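You operate a simulated robot arm through the tools that you are given. There is no shell and no other tool. Be economical: measure what you need, move in short steps, check, and stop when the job is done.

Carry out the task below with a simulated two-armed robot. There is one attempt and no reset: what you move stays moved.

JOB
Vent the test line, then free nut two and nut three.
Fine: vent and read 0 BAR on the test line gauge before you loosen anything; use the grey socket spanner and stand it back; leave the third nut tight and the vent open; no hand in the jet. Set down upright: grey socket spanner.

It is judged by the outcome, as a careful person would: the job done as asked, and still so three seconds after it is handed in. It fails if anything else is knocked over, pushed out of place, dropped, spilled or broken.

ROBOT AND FRAMES
Two 7-joint arms with two-finger parallel grippers on one trunk, on a base that drives. Base frame: it is fixed to the floor where the robot stands at the start and does not move with it; the origin is under the middle of the robot, x ahead of it, y to its left, z up; the surface under the hand at the start is at about z = 0.9. Readings come in m, rad, newtons and seconds.
The left shoulder is at the start at [0.07, 0.133, 1.301], the right one opposite. With the tool pointing down near the work surface each hand reaches from about 0.1 to 0.64 m from the robot's upright axis, wherever it stands, measured 20 degrees to its own side. Places, roughly: clamp knob of bench socket one [0.4, -0.1, 1]; clamp knob of bench socket three [0.2, -0.4, 1]; clamp knob of bench socket two [0.3, -0.2, 1]; cover nut [0.5, 0.2, 0.9]; line vent valve [0.6, -0.2, 1.2]; nut one [0.2, -0.6, 1]; nut three [0, -0.8, 1]; nut two [0.1, -0.7, 1]; test line gauge [0.6, -0.4, 1.2]. Payload 1.57 kg a hand.
The tool frame of a hand sits at the grasp point between the pads (the TCP): z along the fingers, y along the line on which they close. The tips reach 0.03 m beyond it. The gripper opens to 0.08 m. The fingers are 0.017 m wide and 0.012 m thick; the gripper's body (0.04 by 0.082 m) begins 0.08 m behind the TCP.
Orientation is that of the tool frame in the base frame, as a unit quaternion [x, y, z, w]. With the fingers straight down and closing along the base's y, the tool's x points along the base's -x, its y along +y and its z along -z.

CONTROLS
- The arms move only by the tool move_arm. It takes "left_commands", "right_commands" or both (then of equal length, played together; a hand with none holds still); each is a list of rows, each a list of 7 numbers: the shift along the base's x, y, z in units of 50 mm (1.0 is 50 mm), then the turn, a rotation vector about the base's x, y, z in units of 8 degrees (1.0 is 8 degrees), then the opening, from 0 (shut) to 1 (fully open). In form: [[x, y, z, rx, ry, rz, claw], ...]. A call has 1 to 12 rows; each row shifts and turns the commanded pose from where the row before left it. A call with a number of a shift or a turn outside -1 to 1 is refused whole. A row lasts 0.2 s, in which the tool goes at most 0.05 m and 0.15 rad; a call with a longer step from one row to the next is refused whole, and so is a gripper value outside its range. Where a pose cannot be reached the arm comes as near as it can. A force on the tool above 40 N (or 10 N above the force at the start of the call, whichever is more), or a blocked arm, ends the call early, and 0.2 s more pass. The fingers move at their own pace (about 0.153 m/s each) and stop on an object; they squeeze with about 41 N. The grip force told is the motor's: it shows also when the fingers shut on nothing. Time passes only in rows, and 0.2 s behind the last, so rows that do not move let the fingers close. The reply holds the time, the measured pose of the TCP, the force on the tool along the base axes, the opening and the grip force, in the units named above and with some noise, with the torque about the TCP (base axes, N m) and any sound that the robot's microphone picked up, and new pictures: "pictures" is both (left out), scene, wrist or none (wrist: the cameras of the hands that moved).
- Cameras (640 x 400 px; columns grow to the right, rows downward): "scene" is now at [0.1148, -0.062, 1.5285]; the picture's right is [-0.71, -0.70, 0.00], its down [-0.41, 0.42, -0.81] and it looks along [0.57, -0.58, -0.59] (base axes); focal length 214 px, centre (320, 200). "left" rides on the left gripper at [0.072, 0.007, -0.122] in its tool frame; the picture's right is [-0.09, 1.00, 0.00], its down [-0.84, -0.08, -0.54] and it looks along [-0.54, -0.05, 0.84] (tool axes); focal length 238 px, centre (320, 200). "right" rides on the right gripper at [0.072, -0.007, -0.122] in its tool frame; the picture's right is [0.09, 1.00, 0.00], its down [-0.84, 0.08, -0.54] and it looks along [-0.54, 0.05, 0.84] (tool axes); focal length 238 px, centre (320, 200). There is no depth. A picture from a camera that has moved, and an enlarged one, comes with that camera's place and axes in the base frame and with its lens.
- move_column(by): slides the trunk up (or, below 0, down) by that many m; the arms and the scene camera ride with it, the base frame stays. It gives what a move gives, with no picture.
- steer(legs): drives the robot by 1 to 6 legs, each [ahead, left, turn to the left] in m, m and rad, along the robot's own axes; the way and the turn of a leg run together, so that a leg with both is an arc; at most 1.5 m and 3.142 rad a leg. The arms and the cameras ride along, it lands a little off, and it stops where it bumps. It gives what a move gives, and a new picture of the scene camera.
- aim_head(pan, tilt): turns the head with the scene camera to pan (to the left, within 1.501 rad either way) and tilt (down, from -0.506 to 1.204), counted from straight ahead of the robot. It gives what a move gives, and a new picture of the scene camera.
- zoom(camera, box): a new picture of the part [left, top, right, bottom] of that camera's present view, enlarged. It takes no simulated time.
- hand_in(): hands the job in; it is judged then, once.

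Go step by step. Nothing tells you exact positions but the pictures and the camera data: compare them with the known pose of the tool, close in by small moves and look again before you grip or let go. The budget is 120 turns and 260 pictures, counting those below and the enlarged ones. Unless the task says otherwise, let go and move clear before handing in, and close with one line.

The tools are called by a JSON object that holds its "api" and its "payload". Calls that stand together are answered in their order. move_arm: Moves the arms, as the interface text tells. Its arguments: {"type":"object","properties":{"left_commands":{"type":"array"},"right_commands":{"type":"array"},"pictures":{"type":"string","enum":["both","scene","wrist","none"]}},"required":[]} The other tools are called the same way: move_column (by) slides the trunk up or down; steer (legs) drives the base; aim_head (pan, tilt) turns the head that bears the scene camera; zoom (camera, box) takes an enlarged picture of a part of a camera's view; hand_in () hands the job in.

At the start:

```text
time_s: 0.0
left_position: [0.3884, -0.0298, 1.3909]
left_tcp_rot: [-0.001, 1.0, -0.001, 0.001]
left_wrist_force: [-0.1, 0.3, 0.4]
left_wrist_torque: [-0.04, 0.03, -0.03]
left_grip_width: 0.0799
left_grasp_force: 0.1
right_position: [0.3124, -0.3798, 1.4137]
right_tcp_rot: [0.001, 1.0, 0.0, 0.0]
right_wrist_force: [0.3, 0.8, -0.2]
right_wrist_torque: [-0.02, -0.03, 0.02]
right_grip_width: 0.0801
right_grasp_force: 0.0
trunk travel left (down, up): [-0.875, 0.065]
robot x, y, heading: [-0.0015, -0.0012, 0.001]
head pan, tilt: [-0.791, 0.627]
```

scene: 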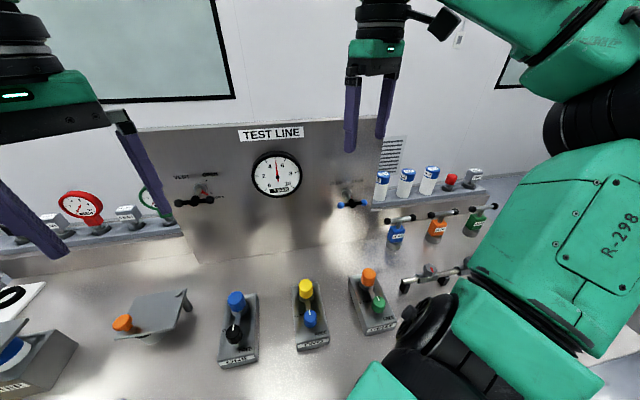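
right: 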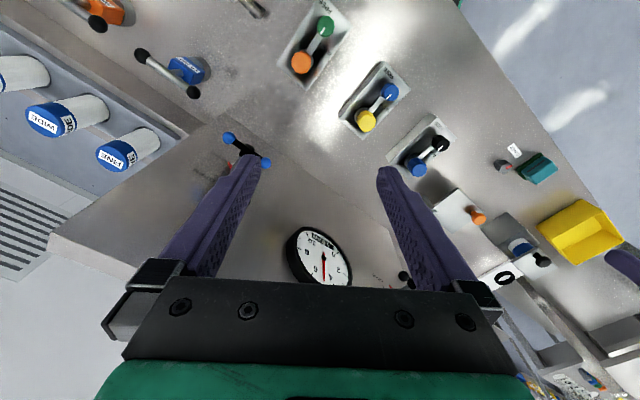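
left: 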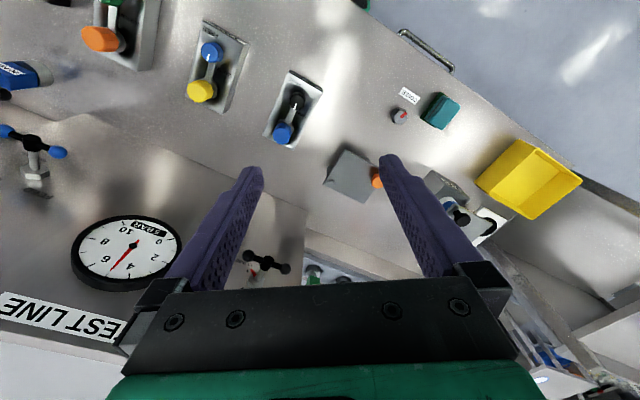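

I see the panel with the test line gauge, two valve handles beside it, and bench sockets below; the nuts must be to the right. I'll look closer before moving anything.

{"api": "zoom", "payload": {"camera": "scene", "box": [160, 110, 400, 260]}}

{"api": "zoom", "payload": {"camera": "scene", "box": [340, 150, 500, 250]}}

{"api": "zoom", "payload": {"camera": "scene", "box": [200, 250, 480, 400]}}

{"api": "aim_head", "payload": {"pan": -1.35, "tilt": 0.75}}

{"api": "aim_head", "payload": {"pan": 0.1, "tilt": 0.7}}

```text
2.67 times, centred on (280, 185) of scene
camera zoom: at [0.1148, -0.062, 1.5285], right [-0.71, -0.7, 0.0], down [-0.41, 0.42, -0.81], along [0.57, -0.58, -0.59], focal length 572 px, centre (427, 240)
```

zoom: 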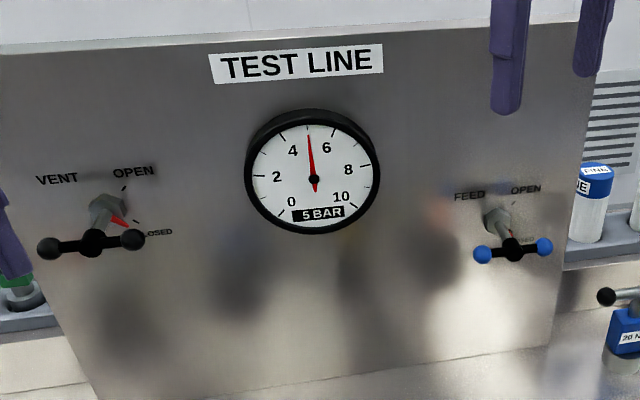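

```text
4.00 times, centred on (420, 200) of scene
camera zoom: at [0.1148, -0.062, 1.5285], right [-0.71, -0.7, 0.0], down [-0.41, 0.42, -0.81], along [0.57, -0.58, -0.59], focal length 858 px, centre (-80, 200)
```

zoom: 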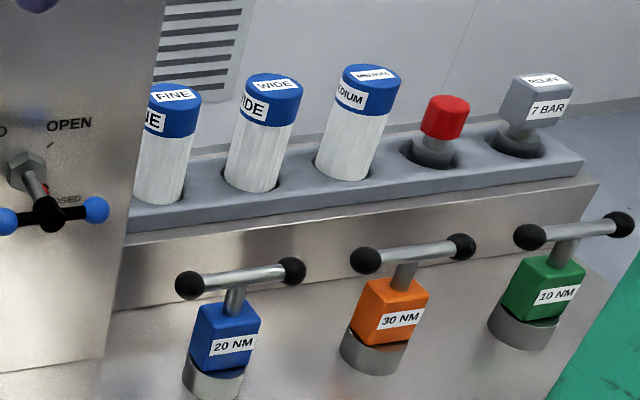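

```text
2.29 times, centred on (340, 325) of scene
camera zoom: at [0.1148, -0.062, 1.5285], right [-0.71, -0.7, 0.0], down [-0.41, 0.42, -0.81], along [0.57, -0.58, -0.59], focal length 490 px, centre (274, -86)
```

zoom: 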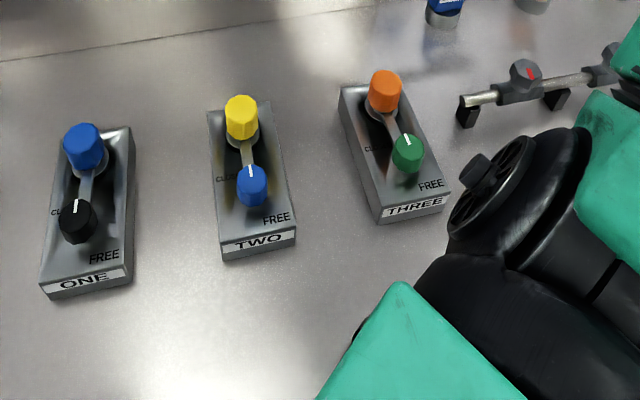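

```text
time_s: 1.0
left_position: [0.3893, -0.0288, 1.392]
left_tcp_rot: [-0.001, 1.0, -0.001, 0.001]
left_wrist_force: [-0.1, 0.0, 1.1]
left_wrist_torque: [0.02, -0.02, 0.02]
left_grip_width: 0.08
left_grasp_force: 0.0
right_position: [0.313, -0.3781, 1.4148]
right_tcp_rot: [0.001, 1.0, 0.0, 0.0]
right_wrist_force: [0.6, 0.7, 0.1]
right_wrist_torque: [-0.01, 0.01, 0.02]
right_grip_width: 0.0799
right_grasp_force: 0.0
trunk travel left (down, up): [-0.875, 0.065]
robot x, y, heading: [0.0004, -0.0014, -0.004]
head pan, tilt: [-1.349, 0.75]
camera scene: at [0.0716, -0.0806, 1.518], right [-0.98, -0.22, 0.0], down [-0.15, 0.67, -0.73], along [0.16, -0.71, -0.68], focal length 214 px, centre (320, 200)
```

scene: 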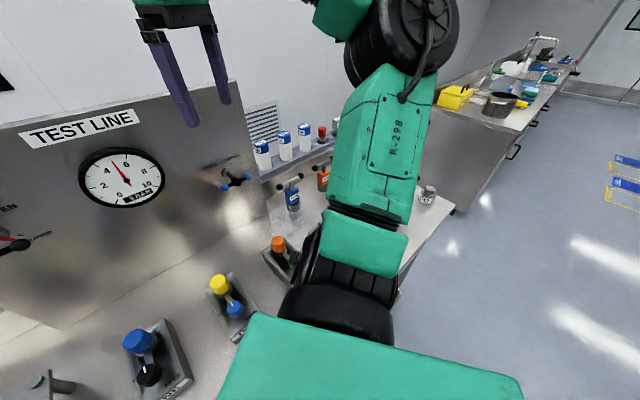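

```text
time_s: 2.5
left_position: [0.3885, -0.0291, 1.3912]
left_tcp_rot: [-0.001, 1.0, -0.001, 0.001]
left_wrist_force: [0.3, 0.0, 0.1]
left_wrist_torque: [0.01, 0.01, 0.01]
left_grip_width: 0.0799
left_grasp_force: 0.2
right_position: [0.3118, -0.379, 1.4138]
right_tcp_rot: [0.0, 1.0, 0.0, 0.001]
right_wrist_force: [-0.2, 0.1, -1.5]
right_wrist_torque: [0.02, 0.0, 0.05]
right_grip_width: 0.0798
right_grasp_force: 0.1
trunk travel left (down, up): [-0.875, 0.065]
robot x, y, heading: [-0.0017, -0.0007, -0.004]
head pan, tilt: [0.099, 0.7]
camera scene: at [0.1378, 0.0085, 1.5223], right [0.1, -1.0, 0.0], down [-0.64, -0.06, -0.76], along [0.76, 0.08, -0.64], focal length 214 px, centre (320, 200)
```

scene: 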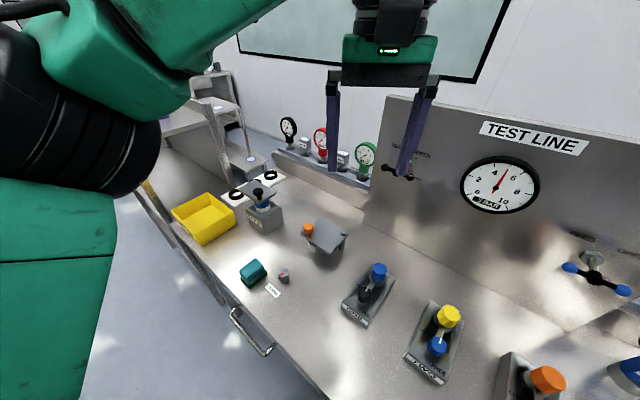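

The T‑handled torque tools stand at the right and the nut line is hidden behind my right arm. I'll turn the right hand to look toward -y over the nuts.

{"api": "move_arm", "payload": {"right_commands": [[-0.3, 0, 0, 0, 0, -1, 1], [-0.3, 0, 0, 0, 0, -1, 1], [-0.3, 0, 0, 0, 0, -1, 1], [-0.3, 0, 0, 0, 0, -1, 1], [-0.3, 0, 0, 0, 0, -1, 1], [-0.3, 0, 0, 0, 0, -1, 1], [0, 0, 0, 0, 0, -1, 1], [0, 0, 0, 0, 0, -1, 1], [0, 0, 0, 0, 0, -1, 1], [0, 0, 0, 0, 0, -1, 1], [0, 0, 0, 0, 0, -1, 1]]}}

{"api": "aim_head", "payload": {"pan": -1.45, "tilt": 0.75}}

```text
time_s: 4.9
left_position: [0.3891, -0.0305, 1.3906]
left_tcp_rot: [-0.001, 1.0, 0.0, 0.001]
left_wrist_force: [0.1, 0.0, 1.0]
left_wrist_torque: [0.0, 0.0, 0.01]
left_grip_width: 0.08
left_grasp_force: 0.1
right_position: [0.2216, -0.3792, 1.4125]
right_tcp_rot: [0.696, 0.718, 0.0, 0.0]
right_wrist_force: [0.2, -0.2, -0.7]
right_wrist_torque: [0.02, 0.0, 0.01]
right_grip_width: 0.0799
right_grasp_force: 0.0
trunk travel left (down, up): [-0.875, 0.065]
robot x, y, heading: [0.0048, -0.0011, -0.001]
head pan, tilt: [0.099, 0.7]
camera scene: at [0.1381, 0.0086, 1.5222], right [0.1, -1.0, 0.0], down [-0.64, -0.06, -0.76], along [0.76, 0.08, -0.64], focal length 214 px, centre (320, 200)
camera right: at [0.2143, -0.307, 1.5361], right [0.99, 0.12, 0.0], down [0.1, -0.83, 0.54], along [0.07, -0.54, -0.84], focal length 238 px, centre (320, 200)
```

scene: 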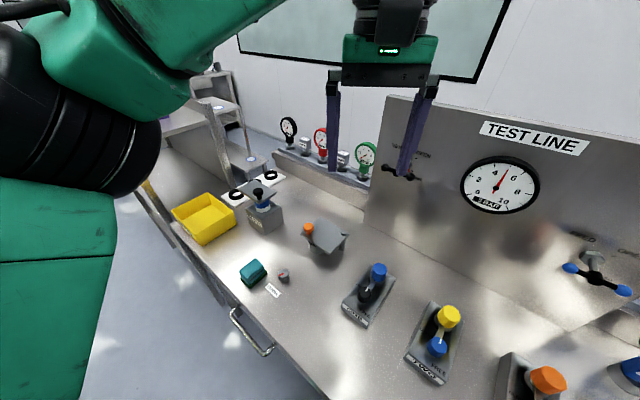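
right: 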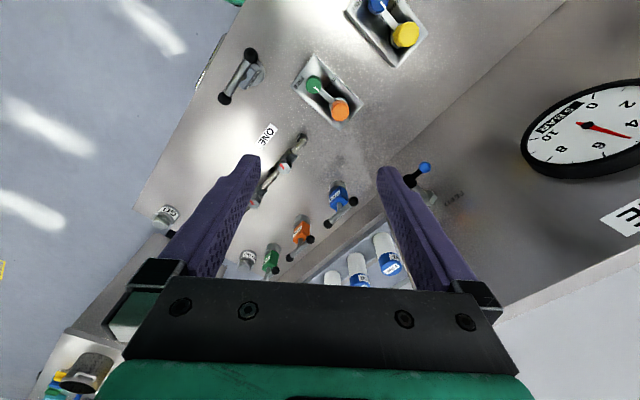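

```text
time_s: 6.6
left_position: [0.3875, -0.0292, 1.3907]
left_tcp_rot: [-0.001, 1.0, -0.001, 0.001]
left_wrist_force: [-0.2, 0.2, -0.7]
left_wrist_torque: [-0.05, 0.01, 0.02]
left_grip_width: 0.0799
left_grasp_force: 0.0
right_position: [0.2225, -0.3788, 1.4141]
right_tcp_rot: [0.695, 0.719, 0.0, 0.0]
right_wrist_force: [-0.1, -0.9, 0.1]
right_wrist_torque: [-0.02, 0.02, 0.02]
right_grip_width: 0.0801
right_grasp_force: 0.1
trunk travel left (down, up): [-0.875, 0.065]
robot x, y, heading: [-0.0003, 0.0031, 0.002]
head pan, tilt: [-1.45, 0.75]
camera scene: at [0.0632, -0.0821, 1.518], right [-0.99, -0.12, 0.0], down [-0.08, 0.68, -0.73], along [0.09, -0.73, -0.68], focal length 214 px, centre (320, 200)
```

scene: 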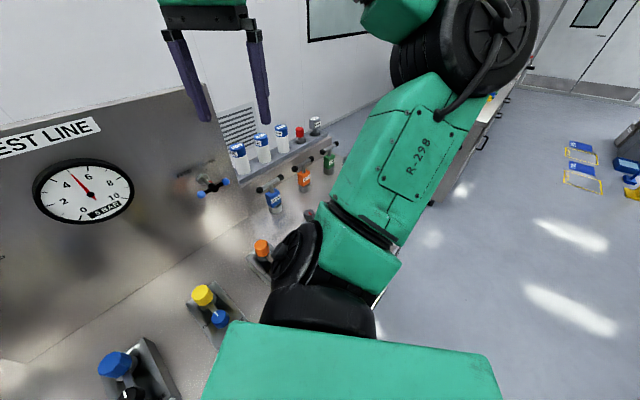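

The wrist view shows a grey T‑handled tool near the table edge and the nut pipe beyond. I'll zoom in on it.

{"api": "zoom", "payload": {"camera": "right", "box": [130, 30, 370, 180]}}

{"api": "zoom", "payload": {"camera": "right", "box": [140, 130, 380, 280]}}

```text
2.67 times, centred on (250, 105) of right
camera zoom: at [0.2137, -0.307, 1.5362], right [0.99, 0.13, 0.0], down [0.11, -0.83, 0.54], along [0.07, -0.54, -0.84], focal length 636 px, centre (507, 453)
```

zoom: 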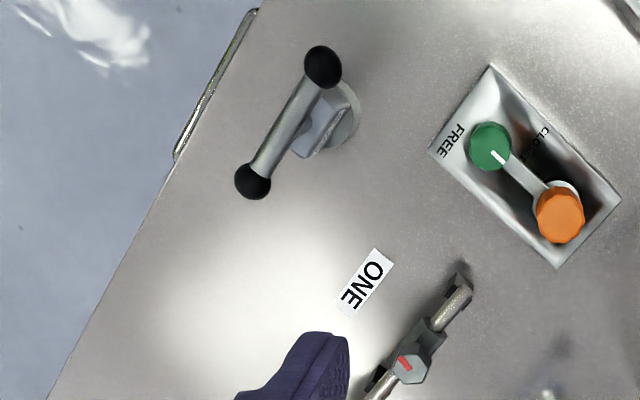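

```text
2.67 times, centred on (260, 205) of right
camera zoom: at [0.2137, -0.307, 1.5362], right [0.99, 0.13, 0.0], down [0.11, -0.83, 0.54], along [0.07, -0.54, -0.84], focal length 636 px, centre (480, 187)
```

zoom: 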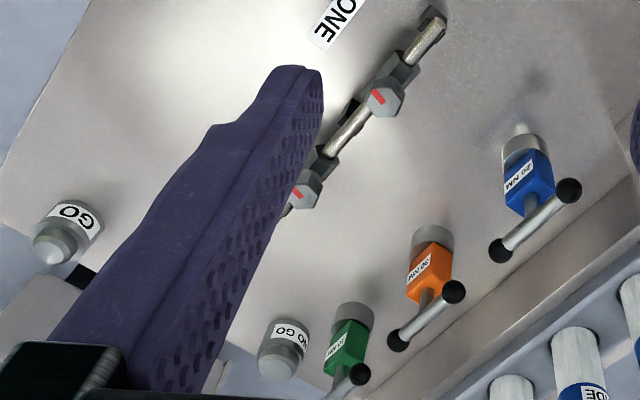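

The grey spanner stands upright near the bench's front edge at about (0.07,-0.38), in a holder, and the nuts carry red marks. Now I'll study the vent valve.

{"api": "aim_head", "payload": {"pan": -0.4, "tilt": 0.5}}

{"api": "zoom", "payload": {"camera": "scene", "box": [240, 100, 480, 250]}}

{"api": "zoom", "payload": {"camera": "left", "box": [0, 90, 300, 340]}}

```text
time_s: 7.9
left_position: [0.3893, -0.0289, 1.3914]
left_tcp_rot: [-0.001, 1.0, 0.0, 0.001]
left_wrist_force: [-0.6, 0.6, 0.0]
left_wrist_torque: [-0.02, -0.01, 0.0]
left_grip_width: 0.0799
left_grasp_force: 0.0
right_position: [0.2211, -0.3781, 1.4137]
right_tcp_rot: [0.695, 0.719, 0.001, 0.0]
right_wrist_force: [-0.1, 1.2, 0.7]
right_wrist_torque: [0.0, 0.01, -0.01]
right_grip_width: 0.0799
right_grasp_force: 0.0
trunk travel left (down, up): [-0.875, 0.065]
robot x, y, heading: [0.0024, -0.001, -0.002]
head pan, tilt: [-0.4, 0.499]
camera scene: at [0.137, -0.0353, 1.54], right [-0.39, -0.92, 0.0], down [-0.44, 0.19, -0.88], along [0.81, -0.34, -0.48], focal length 214 px, centre (320, 200)
```

scene: 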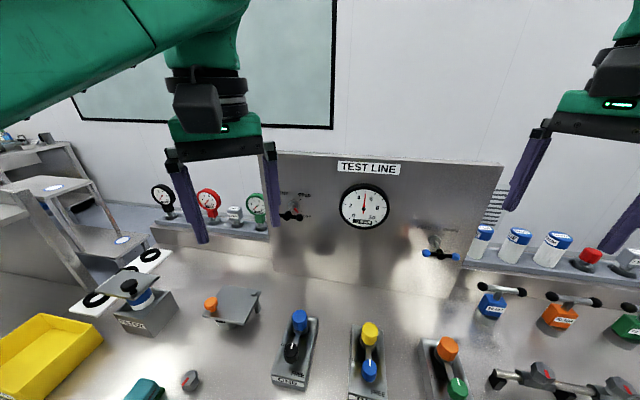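

```text
2.67 times, centred on (360, 175) of scene
camera zoom: at [0.137, -0.0353, 1.54], right [-0.39, -0.92, 0.0], down [-0.44, 0.19, -0.88], along [0.81, -0.34, -0.48], focal length 572 px, centre (213, 267)
```

zoom: 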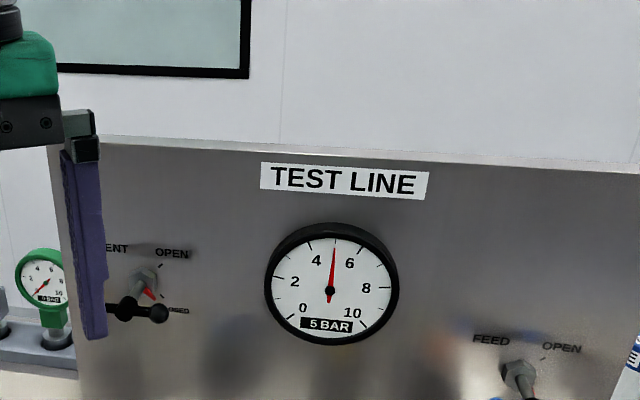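

```text
1.60 times, centred on (150, 215) of left
camera zoom: at [0.317, -0.0234, 1.5124], right [0.09, 1.0, 0.0], down [0.84, -0.08, 0.54], along [0.54, -0.05, -0.84], focal length 381 px, centre (592, 176)
```

zoom: 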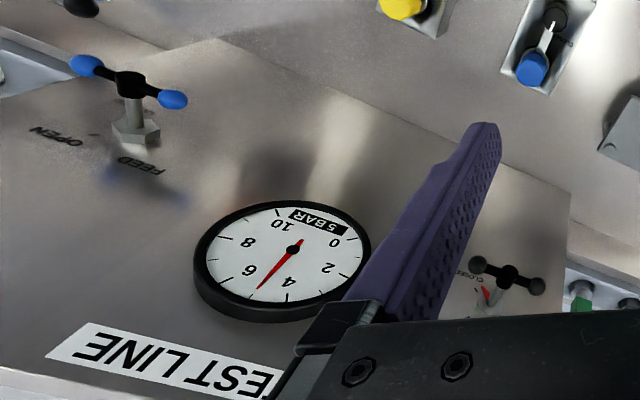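

The vent handle hub is at about (0.645,-0.153,1.205), and its pointer is at CLOSED. The bench lies turned by about -0.57 rad, so I'll turn the robot to face it squarely.

{"api": "steer", "payload": {"legs": [[0, 0, -0.57]]}}

{"api": "aim_head", "payload": {"pan": 0.2, "tilt": 0.5}}

{"api": "zoom", "payload": {"camera": "scene", "box": [200, 100, 440, 250]}}

```text
time_s: 9.8
left_position: [0.3124, -0.2333, 1.3921]
left_tcp_rot: [0.28, 0.96, 0.0, 0.001]
left_wrist_force: [0.8, 0.0, -0.2]
left_wrist_torque: [-0.01, 0.02, 0.03]
left_grip_width: 0.0798
left_grasp_force: 0.1
right_position: [-0.0152, -0.4382, 1.4143]
right_tcp_rot: [0.868, 0.496, -0.001, 0.001]
right_wrist_force: [-0.3, 0.5, -0.6]
right_wrist_torque: [0.01, 0.02, 0.0]
right_grip_width: 0.0801
right_grasp_force: 0.1
trunk travel left (down, up): [-0.875, 0.065]
robot x, y, heading: [-0.0002, -0.0011, -0.563]
head pan, tilt: [-0.4, 0.499]
camera scene: at [0.0977, -0.1013, 1.54], right [-0.82, -0.57, 0.0], down [-0.27, 0.39, -0.88], along [0.5, -0.72, -0.48], focal length 214 px, centre (320, 200)
```

scene: 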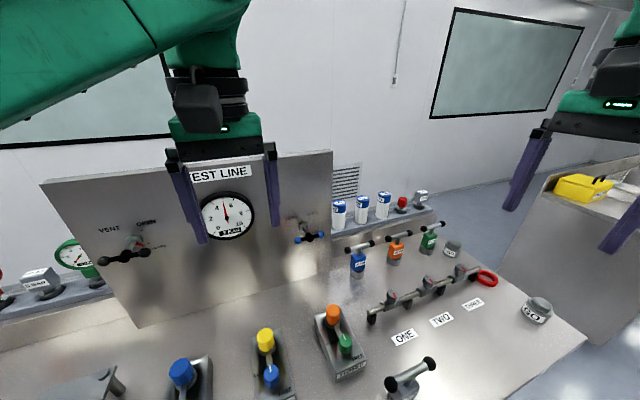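

```text
time_s: 10.8
left_position: [0.3119, -0.2334, 1.3921]
left_tcp_rot: [0.279, 0.96, -0.001, 0.001]
left_wrist_force: [0.9, -0.3, -0.5]
left_wrist_torque: [0.0, 0.0, 0.0]
left_grip_width: 0.0799
left_grasp_force: 0.1
right_position: [-0.0175, -0.4385, 1.4138]
right_tcp_rot: [0.868, 0.496, 0.0, 0.0]
right_wrist_force: [0.3, 0.1, 0.5]
right_wrist_torque: [-0.01, -0.01, 0.03]
right_grip_width: 0.08
right_grasp_force: 0.0
trunk travel left (down, up): [-0.875, 0.065]
robot x, y, heading: [0.0007, 0.001, -0.564]
head pan, tilt: [0.201, 0.499]
camera scene: at [0.13, -0.0595, 1.54], right [-0.36, -0.93, 0.0], down [-0.45, 0.17, -0.88], along [0.82, -0.32, -0.48], focal length 214 px, centre (320, 200)
```

scene: 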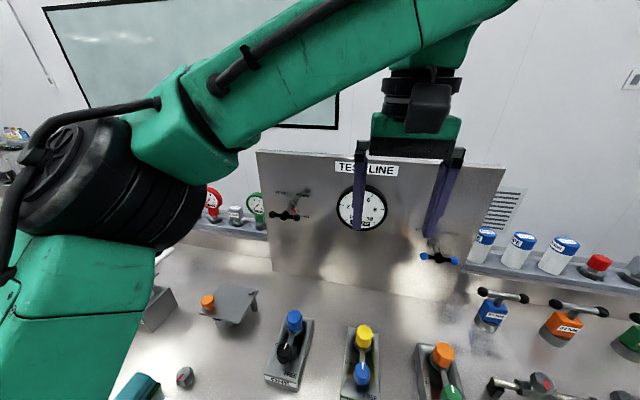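

```text
2.67 times, centred on (320, 175) of scene
camera zoom: at [0.13, -0.0595, 1.54], right [-0.36, -0.93, 0.0], down [-0.45, 0.17, -0.88], along [0.82, -0.32, -0.48], focal length 572 px, centre (320, 267)
```

zoom: 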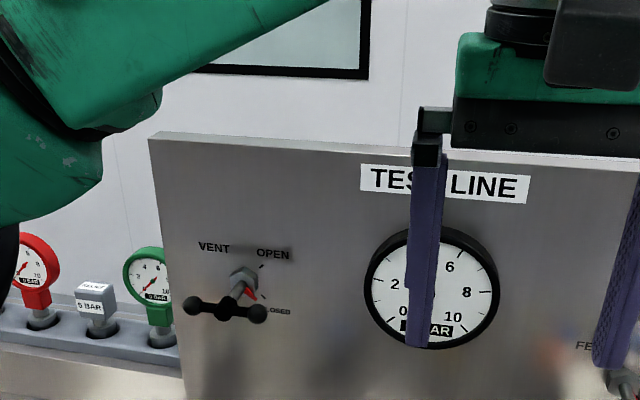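

I now face the panel squarely; the handle bar lies horizontal with the pointer at CLOSED, and OPEN is a quarter turn counter-clockwise. I'll pitch the left hand to point at the panel and look closer for the outlet.

{"api": "move_arm", "payload": {"left_commands": [[0.2, 0.36, -0.16, -0.502, -0.792, 0, 1], [0.2, 0.36, -0.16, -0.502, -0.792, 0, 1], [0.2, 0.36, -0.16, -0.502, -0.792, 0, 1], [0.2, 0.36, -0.16, -0.502, -0.792, 0, 1], [0.2, 0.36, -0.16, -0.502, -0.792, 0, 1], [0.2, 0.36, -0.16, -0.502, -0.792, 0, 1], [0.2, 0.36, -0.16, -0.502, -0.792, 0, 1], [0.2, 0.36, -0.16, -0.502, -0.792, 0, 1], [0.2, 0.36, -0.16, -0.502, -0.792, 0, 1], [0.2, 0.36, -0.16, -0.502, -0.792, 0, 1], [0.2, 0.36, -0.16, -0.502, -0.792, 0, 1], [0.2, 0.36, -0.16, -0.502, -0.792, 0, 1]]}}

{"api": "zoom", "payload": {"camera": "scene", "box": [440, 200, 640, 400]}}

```text
time_s: 13.4
left_position: [0.3602, -0.1446, 1.3453]
left_tcp_rot: [0.257, 0.887, -0.107, 0.369]
left_wrist_force: [0.6, -0.1, -0.5]
left_wrist_torque: [-0.02, -0.01, -0.02]
left_grip_width: 0.0802
left_grasp_force: 0.1
left hand out of reach, approached as far as the arm can: row 6, 7, 8, 9, 10, 11, 12
right_position: [-0.0163, -0.4372, 1.4143]
right_tcp_rot: [0.869, 0.496, -0.001, 0.0]
right_wrist_force: [-0.5, 0.1, -0.3]
right_wrist_torque: [0.01, 0.0, 0.0]
right_grip_width: 0.08
right_grasp_force: 0.0
trunk travel left (down, up): [-0.875, 0.065]
robot x, y, heading: [-0.001, -0.0014, -0.567]
head pan, tilt: [0.201, 0.499]
camera scene: at [0.1304, -0.0588, 1.54], right [-0.36, -0.93, 0.0], down [-0.45, 0.17, -0.88], along [0.82, -0.31, -0.48], focal length 214 px, centre (320, 200)
camera left: at [0.2481, -0.0664, 1.3793], right [0.59, 0.81, 0.06], down [0.13, -0.18, 0.98], along [0.8, -0.57, -0.21], focal length 238 px, centre (320, 200)
```

scene: 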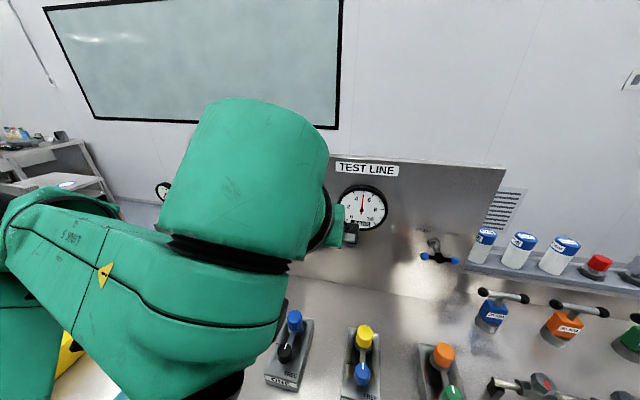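
left: 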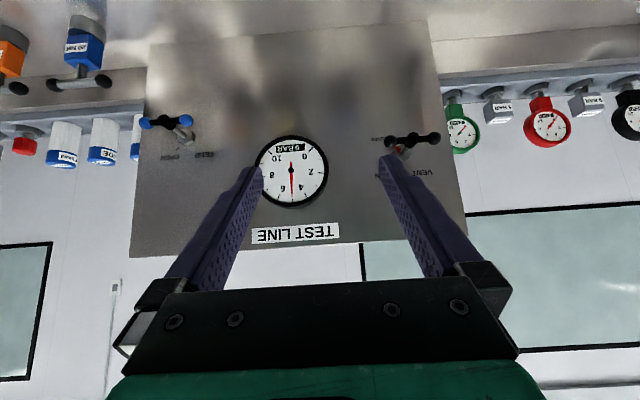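

```text
2.00 times, centred on (540, 300) of scene
camera zoom: at [0.1304, -0.0588, 1.54], right [-0.36, -0.93, 0.0], down [-0.45, 0.17, -0.88], along [0.82, -0.31, -0.48], focal length 429 px, centre (-120, 0)
```

zoom: 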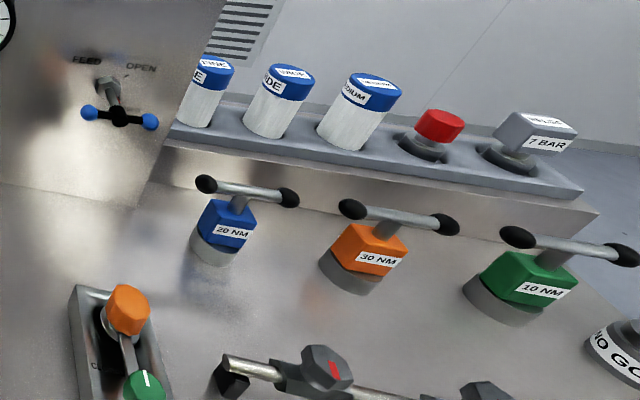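

The left arm was too cramped to point at the panel, so I'll back the robot off by 0.15 m and continue pitching.

{"api": "steer", "payload": {"legs": [[-0.16, 0, 0]]}}

{"api": "move_arm", "payload": {"left_commands": [[0.3, 0, -0.2, -0.502, -0.792, 0, 1], [0.3, 0, -0.2, -0.502, -0.792, 0, 1], [0.3, 0, -0.2, -0.502, -0.792, 0, 1], [0.3, 0, -0.2, -0.502, -0.792, 0, 1], [0.3, 0, -0.2, -0.502, -0.792, 0, 1], [0, 0, -0.2, -0.502, -0.792, 0, 1]]}}

```text
time_s: 14.9
left_position: [0.2246, -0.0587, 1.3441]
left_tcp_rot: [0.257, 0.888, -0.106, 0.366]
left_wrist_force: [-0.6, -0.4, 0.5]
left_wrist_torque: [0.0, -0.01, 0.02]
left_grip_width: 0.08
left_grasp_force: 0.1
right_position: [-0.1494, -0.3534, 1.4133]
right_tcp_rot: [0.868, 0.497, 0.0, -0.001]
right_wrist_force: [1.3, 0.2, -0.8]
right_wrist_torque: [0.04, 0.04, -0.01]
right_grip_width: 0.0801
right_grasp_force: 0.1
trunk travel left (down, up): [-0.875, 0.065]
robot x, y, heading: [-0.139, 0.0885, -0.566]
head pan, tilt: [0.201, 0.499]
camera scene: at [-0.0038, 0.0262, 1.5395], right [-0.36, -0.93, 0.0], down [-0.45, 0.17, -0.88], along [0.82, -0.31, -0.48], focal length 214 px, centre (320, 200)
```

scene: 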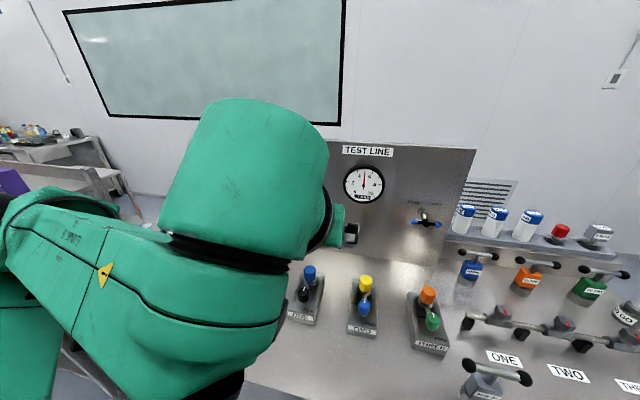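

```text
time_s: 16.3
left_position: [0.3029, -0.0904, 1.2957]
left_tcp_rot: [0.196, 0.677, -0.198, 0.681]
left_wrist_force: [-0.8, -0.5, 0.4]
left_wrist_torque: [-0.01, -0.02, 0.02]
left_grip_width: 0.0801
left_grasp_force: 0.1
left hand out of reach, approached as far as the arm can: row 1, 2, 3
right_position: [-0.154, -0.3496, 1.4136]
right_tcp_rot: [0.868, 0.497, 0.0, 0.001]
right_wrist_force: [-0.3, -0.3, -0.7]
right_wrist_torque: [0.01, -0.02, -0.04]
right_grip_width: 0.0799
right_grasp_force: 0.0
trunk travel left (down, up): [-0.875, 0.065]
robot x, y, heading: [-0.1425, 0.0899, -0.564]
head pan, tilt: [0.201, 0.499]
camera scene: at [-0.0077, 0.0294, 1.5401], right [-0.36, -0.93, 0.0], down [-0.45, 0.17, -0.88], along [0.82, -0.31, -0.48], focal length 214 px, centre (320, 200)
camera left: at [0.2043, -0.0205, 1.2222], right [0.53, 0.84, 0.09], down [-0.5, 0.23, 0.83], along [0.68, -0.49, 0.54], focal length 238 px, centre (320, 200)
```

scene: 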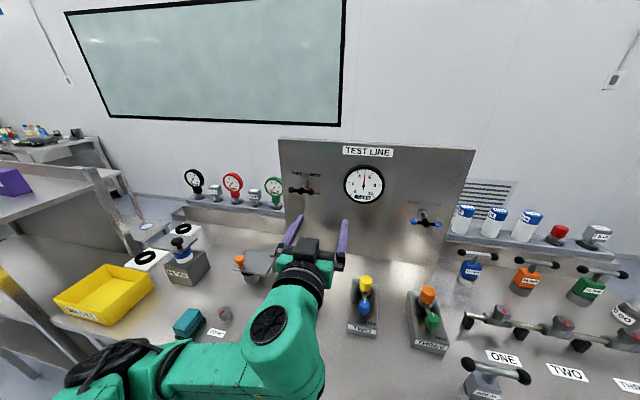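
left: 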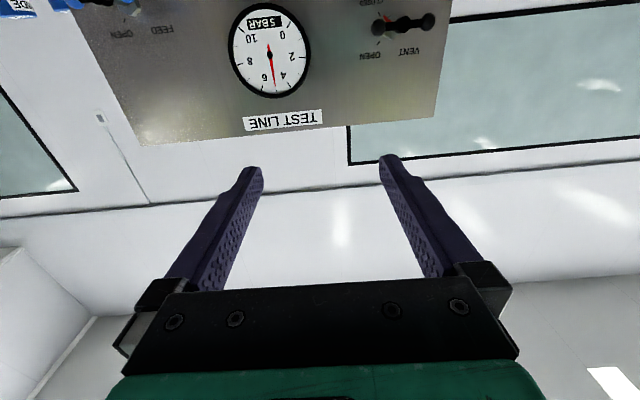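

The left hand now points at the panel. I'll roll it a quarter turn clockwise so the fingers close vertically, moving to 25 cm in front of the vent handle.

{"api": "move_arm", "payload": {"left_commands": [[0.218, 0.118, -0.15, 0.792, -0.502, 0, 1], [0.218, 0.118, -0.15, 0.792, -0.502, 0, 1], [0.218, 0.118, -0.15, 0.792, -0.502, 0, 1], [0.218, 0.118, -0.15, 0.792, -0.502, 0, 1], [0.218, 0.118, -0.15, 0.792, -0.502, 0, 1], [0.218, 0.118, -0.15, 0.792, -0.502, 0, 1], [0.218, 0.118, -0.15, 0.792, -0.502, 0, 1], [0.218, 0.118, -0.15, 0.792, -0.502, 0, 1], [0.218, 0.118, -0.15, 0.792, -0.502, 0, 1], [0.218, 0.118, -0.15, 0.792, -0.502, 0, 1], [0.218, 0.118, -0.15, 0.792, -0.502, 0, 1], [0.218, 0.118, -0.15, 0.792, -0.502, 0, 1]]}}

{"api": "zoom", "payload": {"camera": "left", "box": [80, 100, 400, 300]}}

```text
time_s: 18.9
left_position: [0.4327, -0.0216, 1.2074]
left_tcp_rot: [0.621, 0.339, 0.341, 0.619]
left_wrist_force: [0.5, 0.7, 0.3]
left_wrist_torque: [0.02, 0.0, 0.0]
left_grip_width: 0.0801
left_grasp_force: 0.0
right_position: [-0.153, -0.3504, 1.4145]
right_tcp_rot: [0.867, 0.498, -0.001, 0.001]
right_wrist_force: [-0.6, -0.2, 0.5]
right_wrist_torque: [0.02, 0.04, 0.01]
right_grip_width: 0.0802
right_grasp_force: 0.1
trunk travel left (down, up): [-0.875, 0.065]
robot x, y, heading: [-0.1384, 0.087, -0.566]
head pan, tilt: [0.201, 0.499]
camera scene: at [-0.0072, 0.029, 1.54], right [-0.36, -0.93, 0.0], down [-0.45, 0.17, -0.88], along [0.82, -0.31, -0.48], focal length 214 px, centre (320, 200)
camera left: at [0.3695, 0.1053, 1.2126], right [-0.05, -0.08, 1.0], down [-0.91, -0.41, -0.08], along [0.42, -0.91, -0.05], focal length 238 px, centre (320, 200)
```

scene: 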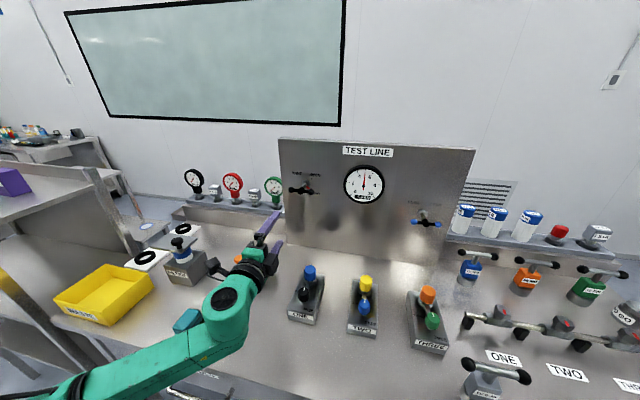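
left: 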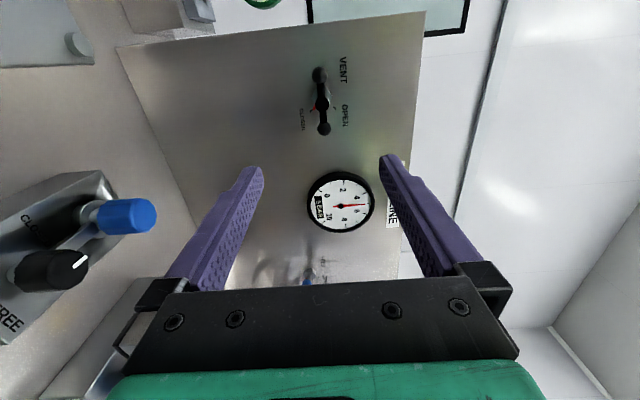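

```text
2.00 times, centred on (240, 200) of left
camera zoom: at [0.3695, 0.1053, 1.2126], right [-0.05, -0.08, 1.0], down [-0.91, -0.41, -0.08], along [0.42, -0.91, -0.05], focal length 477 px, centre (480, 200)
```

zoom: 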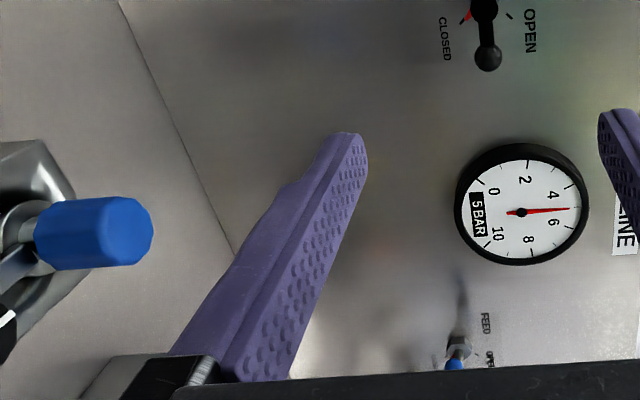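

The hub solves to (0.644,-0.153,1.207), consistent with before. One closer look at the valve for its outlet and stem length.

{"api": "zoom", "payload": {"camera": "left", "box": [256, 40, 400, 150]}}

{"api": "zoom", "payload": {"camera": "scene", "box": [260, 150, 360, 220]}}

```text
3.64 times, centred on (328, 95) of left
camera zoom: at [0.3695, 0.1053, 1.2126], right [-0.05, -0.08, 1.0], down [-0.91, -0.41, -0.08], along [0.42, -0.91, -0.05], focal length 867 px, centre (291, 582)
```

zoom: 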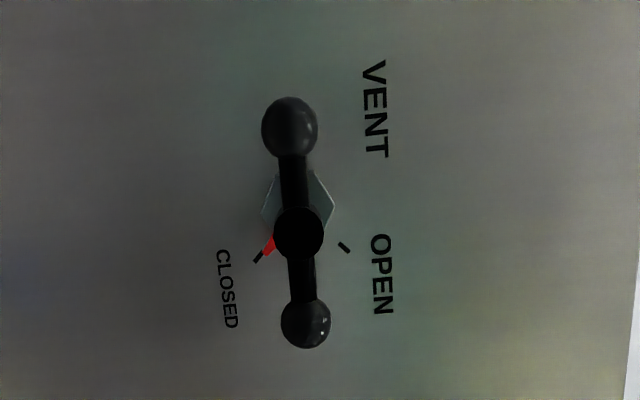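

```text
5.71 times, centred on (310, 185) of scene
camera zoom: at [-0.0072, 0.029, 1.54], right [-0.36, -0.93, 0.0], down [-0.45, 0.17, -0.88], along [0.82, -0.31, -0.48], focal length 1226 px, centre (377, 286)
```

zoom: 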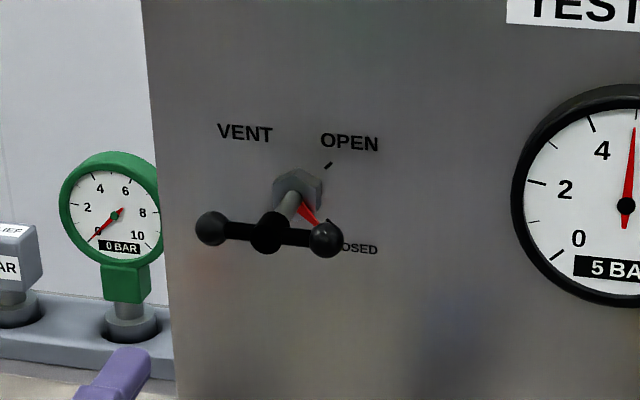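

No outlet hole shows at the valve face. I'll turn it by its right ball at about (0.624,-0.184,1.209): first to 10 cm short of it.

{"api": "move_arm", "payload": {"left_commands": [[0.534, -0.545, 0.01, 0, 0, 0, 1], [0.534, -0.545, 0.01, 0, 0, 0, 1], [0.534, -0.545, 0.01, 0, 0, 0, 1], [0.534, -0.545, 0.01, 0, 0, 0, 1], [0, 0, 0, 0, 0, 0, 1]]}}

{"api": "aim_head", "payload": {"pan": 0.15, "tilt": 0.45}}

```text
time_s: 20.1
left_position: [0.5408, -0.1307, 1.2086]
left_tcp_rot: [0.621, 0.34, 0.34, 0.619]
left_wrist_force: [-0.6, 0.4, -0.4]
left_wrist_torque: [-0.02, 0.01, 0.03]
left_grip_width: 0.0798
left_grasp_force: 0.0
right_position: [-0.1545, -0.35, 1.4126]
right_tcp_rot: [0.868, 0.497, -0.001, 0.0]
right_wrist_force: [0.7, 0.0, 0.3]
right_wrist_torque: [-0.03, -0.02, 0.02]
right_grip_width: 0.0803
right_grasp_force: 0.0
trunk travel left (down, up): [-0.875, 0.065]
robot x, y, heading: [-0.1371, 0.0869, -0.56]
head pan, tilt: [0.201, 0.499]
camera scene: at [-0.0076, 0.029, 1.54], right [-0.36, -0.93, 0.0], down [-0.45, 0.17, -0.88], along [0.82, -0.31, -0.48], focal length 214 px, centre (320, 200)
camera left: at [0.4769, -0.0047, 1.215], right [-0.05, -0.08, 1.0], down [-0.91, -0.41, -0.08], along [0.42, -0.91, -0.05], focal length 238 px, centre (320, 200)
```

scene: 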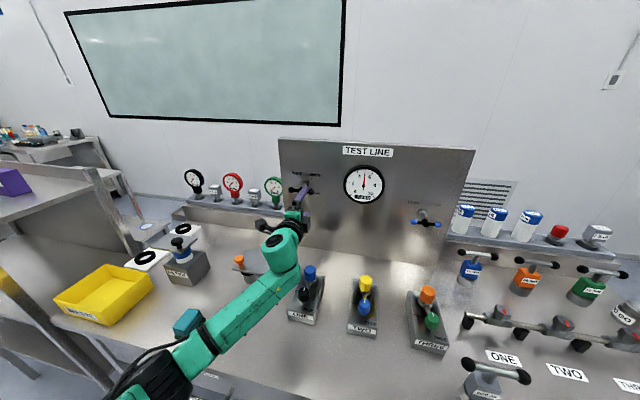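
left: 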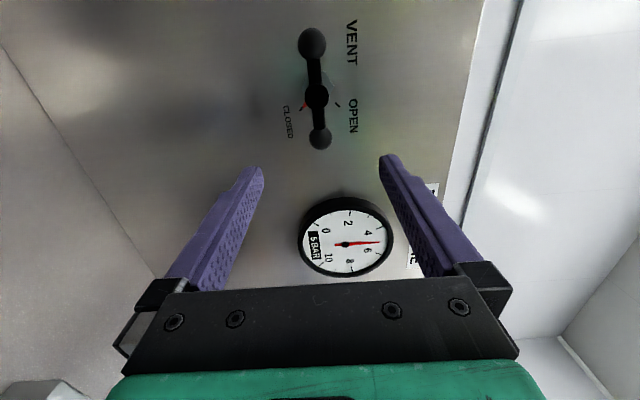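

```text
time_s: 20.7
left_position: [0.539, -0.1309, 1.2089]
left_tcp_rot: [0.621, 0.339, 0.34, 0.62]
left_wrist_force: [-0.2, -0.1, -0.7]
left_wrist_torque: [-0.01, 0.02, -0.01]
left_grip_width: 0.08
left_grasp_force: 0.1
right_position: [-0.1532, -0.3511, 1.4138]
right_tcp_rot: [0.868, 0.497, -0.001, 0.001]
right_wrist_force: [0.4, 0.1, -0.4]
right_wrist_torque: [0.01, -0.01, -0.01]
right_grip_width: 0.0801
right_grasp_force: 0.0
trunk travel left (down, up): [-0.875, 0.065]
robot x, y, heading: [-0.1411, 0.0852, -0.566]
head pan, tilt: [0.15, 0.45]
camera scene: at [-0.0085, 0.0241, 1.5444], right [-0.4, -0.92, 0.0], down [-0.4, 0.18, -0.9], along [0.82, -0.36, -0.44], focal length 214 px, centre (320, 200)
```

scene: 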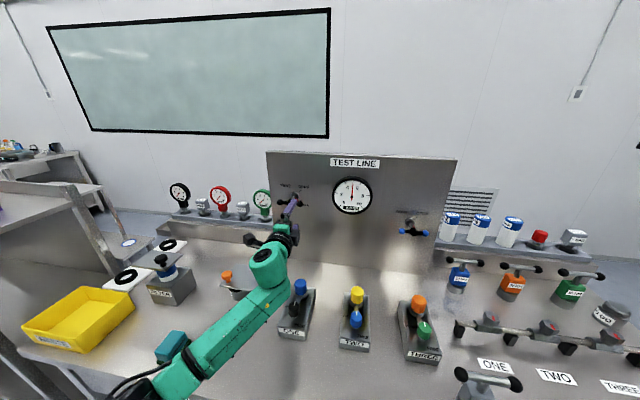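

The ball checks out at (0.624,-0.185,1.208). I'll go straight in around it and close.

{"api": "move_arm", "payload": {"left_commands": [[0.41, -0.265, 0, 0, 0, 0, 1], [0.41, -0.265, 0, 0, 0, 0, 1], [0.41, -0.265, 0, 0, 0, 0, 1], [0.41, -0.265, 0, 0, 0, 0, 1], [0, 0, 0, 0, 0, 0, 0.25], [0, 0, 0, 0, 0, 0, 0.1], [0, 0, 0, 0, 0, 0, 0.1]]}}

```text
time_s: 22.3
left_position: [0.619, -0.1818, 1.2098]
left_tcp_rot: [0.618, 0.339, 0.342, 0.621]
left_wrist_force: [0.7, -0.6, -2.5]
left_wrist_torque: [-0.05, 0.11, -0.73]
left_grip_width: 0.0215
left_grasp_force: 34.7
left hand out of reach, approached as far as the arm can: row 4
right_position: [-0.1536, -0.3527, 1.4134]
right_tcp_rot: [0.868, 0.497, 0.0, -0.001]
right_wrist_force: [0.4, 0.3, -0.2]
right_wrist_torque: [0.04, 0.0, 0.03]
right_grip_width: 0.08
right_grasp_force: 0.1
trunk travel left (down, up): [-0.875, 0.065]
robot x, y, heading: [-0.1423, 0.0856, -0.569]
head pan, tilt: [0.15, 0.45]
camera scene: at [-0.0078, 0.0232, 1.5443], right [-0.4, -0.91, 0.0], down [-0.4, 0.18, -0.9], along [0.82, -0.36, -0.44], focal length 214 px, centre (320, 200)
camera left: at [0.5554, -0.0559, 1.2155], right [-0.06, -0.08, 1.0], down [-0.91, -0.41, -0.08], along [0.42, -0.91, -0.05], focal length 238 px, centre (320, 200)
```

scene: 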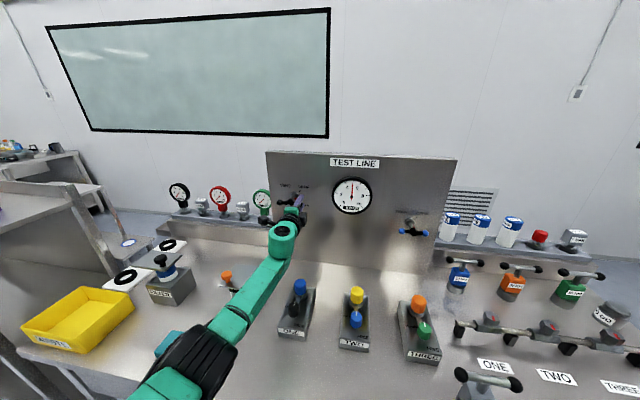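
left: 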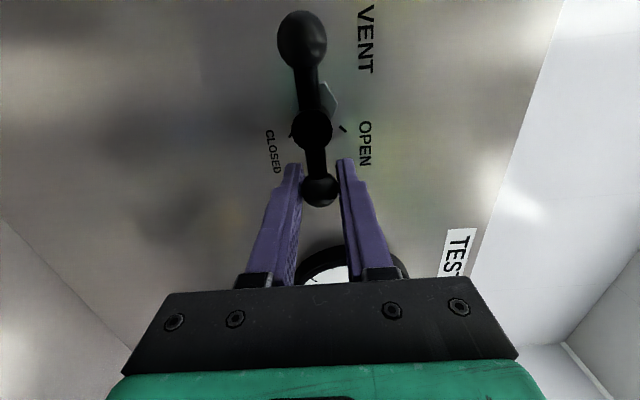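

The ball is held, but the arm is at its reach limit, so I'll release, back off, and drive the robot a little nearer before turning.

{"api": "move_arm", "payload": {"left_commands": [[0, 0, 0, 0, 0, 0, 1], [0, 0, 0, 0, 0, 0, 1], [-0.6, 0.38, 0, 0, 0, 0, 1], [-0.6, 0.38, 0, 0, 0, 0, 1], [-0.6, 0.38, 0, 0, 0, 0, 1]], "pictures": "none"}}

{"api": "steer", "payload": {"legs": [[0.06, 0, 0]]}}

{"api": "zoom", "payload": {"camera": "left", "box": [160, 0, 480, 200]}}

```text
time_s: 23.5
left_position: [0.5312, -0.1243, 1.2076]
left_tcp_rot: [0.621, 0.339, 0.34, 0.62]
left_wrist_force: [0.2, 0.2, -0.2]
left_wrist_torque: [0.04, 0.02, -0.04]
left_grip_width: 0.0802
left_grasp_force: 0.0
right_position: [-0.1548, -0.3507, 1.4133]
right_tcp_rot: [0.868, 0.496, 0.0, 0.001]
right_wrist_force: [-0.9, 1.2, -0.2]
right_wrist_torque: [-0.02, -0.01, 0.01]
right_grip_width: 0.0802
right_grasp_force: 0.1
trunk travel left (down, up): [-0.875, 0.065]
robot x, y, heading: [-0.1378, 0.0851, -0.564]
head pan, tilt: [0.15, 0.45]
```

```text
time_s: 24.5
left_position: [0.5741, -0.1512, 1.2144]
left_tcp_rot: [0.618, 0.338, 0.342, 0.622]
left_wrist_force: [-0.8, 0.0, 0.9]
left_wrist_torque: [0.02, 0.02, -0.02]
left_grip_width: 0.0797
left_grasp_force: 0.0
right_position: [-0.1126, -0.3768, 1.415]
right_tcp_rot: [0.867, 0.498, 0.002, 0.004]
right_wrist_force: [-0.4, 0.2, 0.2]
right_wrist_torque: [-0.03, -0.04, -0.02]
right_grip_width: 0.0801
right_grasp_force: 0.1
trunk travel left (down, up): [-0.875, 0.065]
robot x, y, heading: [-0.0884, 0.0575, -0.564]
head pan, tilt: [0.15, 0.45]
camera scene: at [0.0308, -0.0008, 1.5456], right [-0.4, -0.92, 0.0], down [-0.39, 0.17, -0.9], along [0.83, -0.36, -0.43], focal length 214 px, centre (320, 200)
```

scene: 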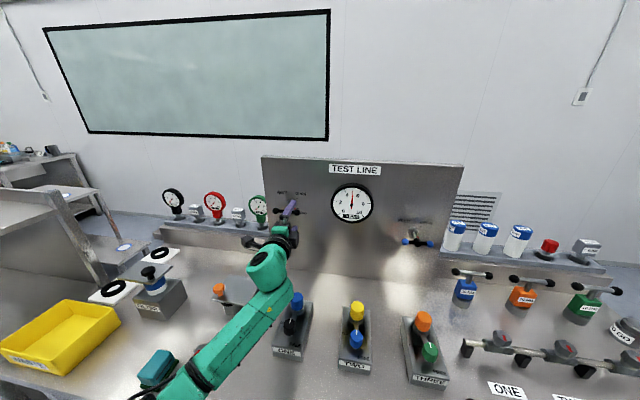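

```text
2.00 times, centred on (320, 100) of left
camera zoom: at [0.5105, -0.0253, 1.2192], right [-0.06, -0.07, 1.0], down [-0.91, -0.41, -0.08], along [0.42, -0.91, -0.04], focal length 477 px, centre (320, 400)
```

zoom: 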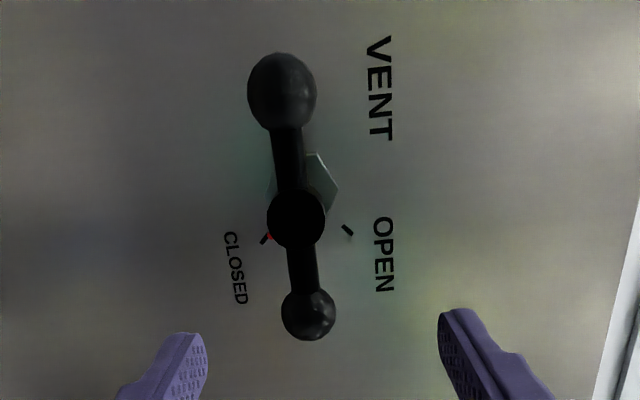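

Robot is nearer now. I'll re-enter around the right ball and close.

{"api": "move_arm", "payload": {"left_commands": [[0.32, -0.215, -0.03, 0, 0, 0, 1], [0.32, -0.215, -0.03, 0, 0, 0, 1], [0.32, -0.215, -0.03, 0, 0, 0, 1], [0, 0, 0, 0, 0, 0, 0.25], [0, 0, 0, 0, 0, 0, 0.1], [0, 0, 0, 0, 0, 0, 0.1]], "pictures": "wrist"}}

```text
time_s: 25.9
left_position: [0.6258, -0.1864, 1.2085]
left_tcp_rot: [0.619, 0.338, 0.341, 0.622]
left_wrist_force: [2.9, -0.6, 18.3]
left_wrist_torque: [0.1, 0.14, -0.19]
left_grip_width: 0.0242
left_grasp_force: 9.3
right_position: [-0.1093, -0.3809, 1.4156]
right_tcp_rot: [0.868, 0.496, 0.001, 0.002]
right_wrist_force: [-0.6, 0.3, 0.5]
right_wrist_torque: [0.01, 0.0, -0.02]
right_grip_width: 0.0801
right_grasp_force: 0.1
trunk travel left (down, up): [-0.875, 0.065]
robot x, y, heading: [-0.0882, 0.0563, -0.565]
head pan, tilt: [0.15, 0.45]
camera left: at [0.5622, -0.0605, 1.2138], right [-0.06, -0.07, 1.0], down [-0.91, -0.41, -0.08], along [0.42, -0.91, -0.04], focal length 238 px, centre (320, 200)
```

left: 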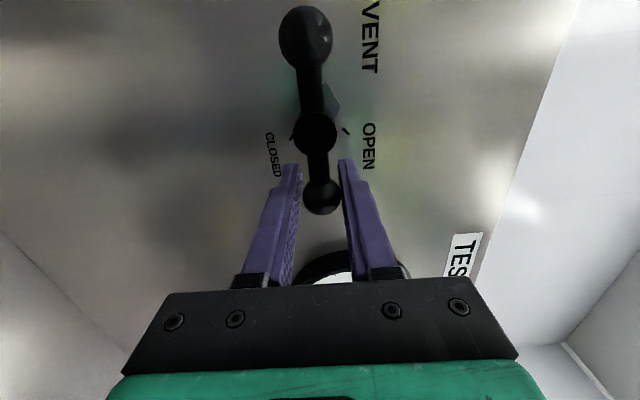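

The ball is between the pads. Now I'll turn the handle counter-clockwise on its arc, first half.

{"api": "move_arm", "payload": {"left_commands": [[0, 0, 0, 0, 0, 0, 0.05], [0.0034, 0.0054, 0.0966, -0.792, 0.502, 0, 0.05], [0.0101, 0.0159, 0.0949, -0.792, 0.502, 0, 0.05], [0.0166, 0.0263, 0.0917, -0.792, 0.502, 0, 0.05], [0.0229, 0.0362, 0.0868, -0.792, 0.502, 0, 0.05], [0.0287, 0.0454, 0.0805, -0.792, 0.502, 0, 0.05], [0.0342, 0.0539, 0.0727, -0.792, 0.502, 0, 0.05]]}}

```text
time_s: 27.5
left_position: [0.6313, -0.18, 1.2335]
left_tcp_rot: [0.441, 0.551, 0.077, 0.704]
left_wrist_force: [-12.7, -2.9, -2.4]
left_wrist_torque: [-0.06, 0.31, 0.36]
left_grip_width: 0.0218
left_grasp_force: 34.2
right_position: [-0.1094, -0.3848, 1.4126]
right_tcp_rot: [0.868, 0.497, 0.003, 0.001]
right_wrist_force: [0.0, 0.0, -0.1]
right_wrist_torque: [0.0, -0.03, -0.02]
right_grip_width: 0.0802
right_grasp_force: 0.1
trunk travel left (down, up): [-0.875, 0.065]
robot x, y, heading: [-0.0901, 0.0561, -0.566]
head pan, tilt: [0.15, 0.45]
camera scene: at [0.0352, -0.0089, 1.5448], right [-0.4, -0.92, 0.0], down [-0.4, 0.18, -0.9], along [0.83, -0.36, -0.43], focal length 214 px, centre (320, 200)
camera left: at [0.5585, -0.0683, 1.1854], right [0.34, 0.54, 0.77], down [-0.81, -0.25, 0.53], along [0.48, -0.8, 0.35], focal length 238 px, centre (320, 200)
```

scene: 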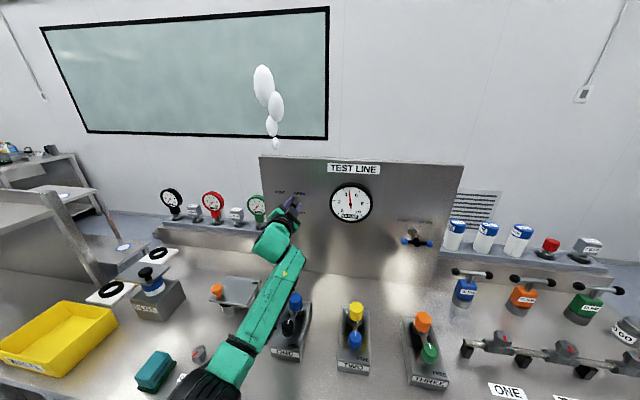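
left: 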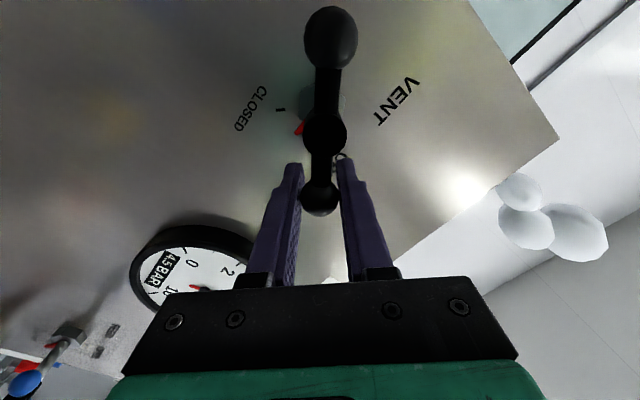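

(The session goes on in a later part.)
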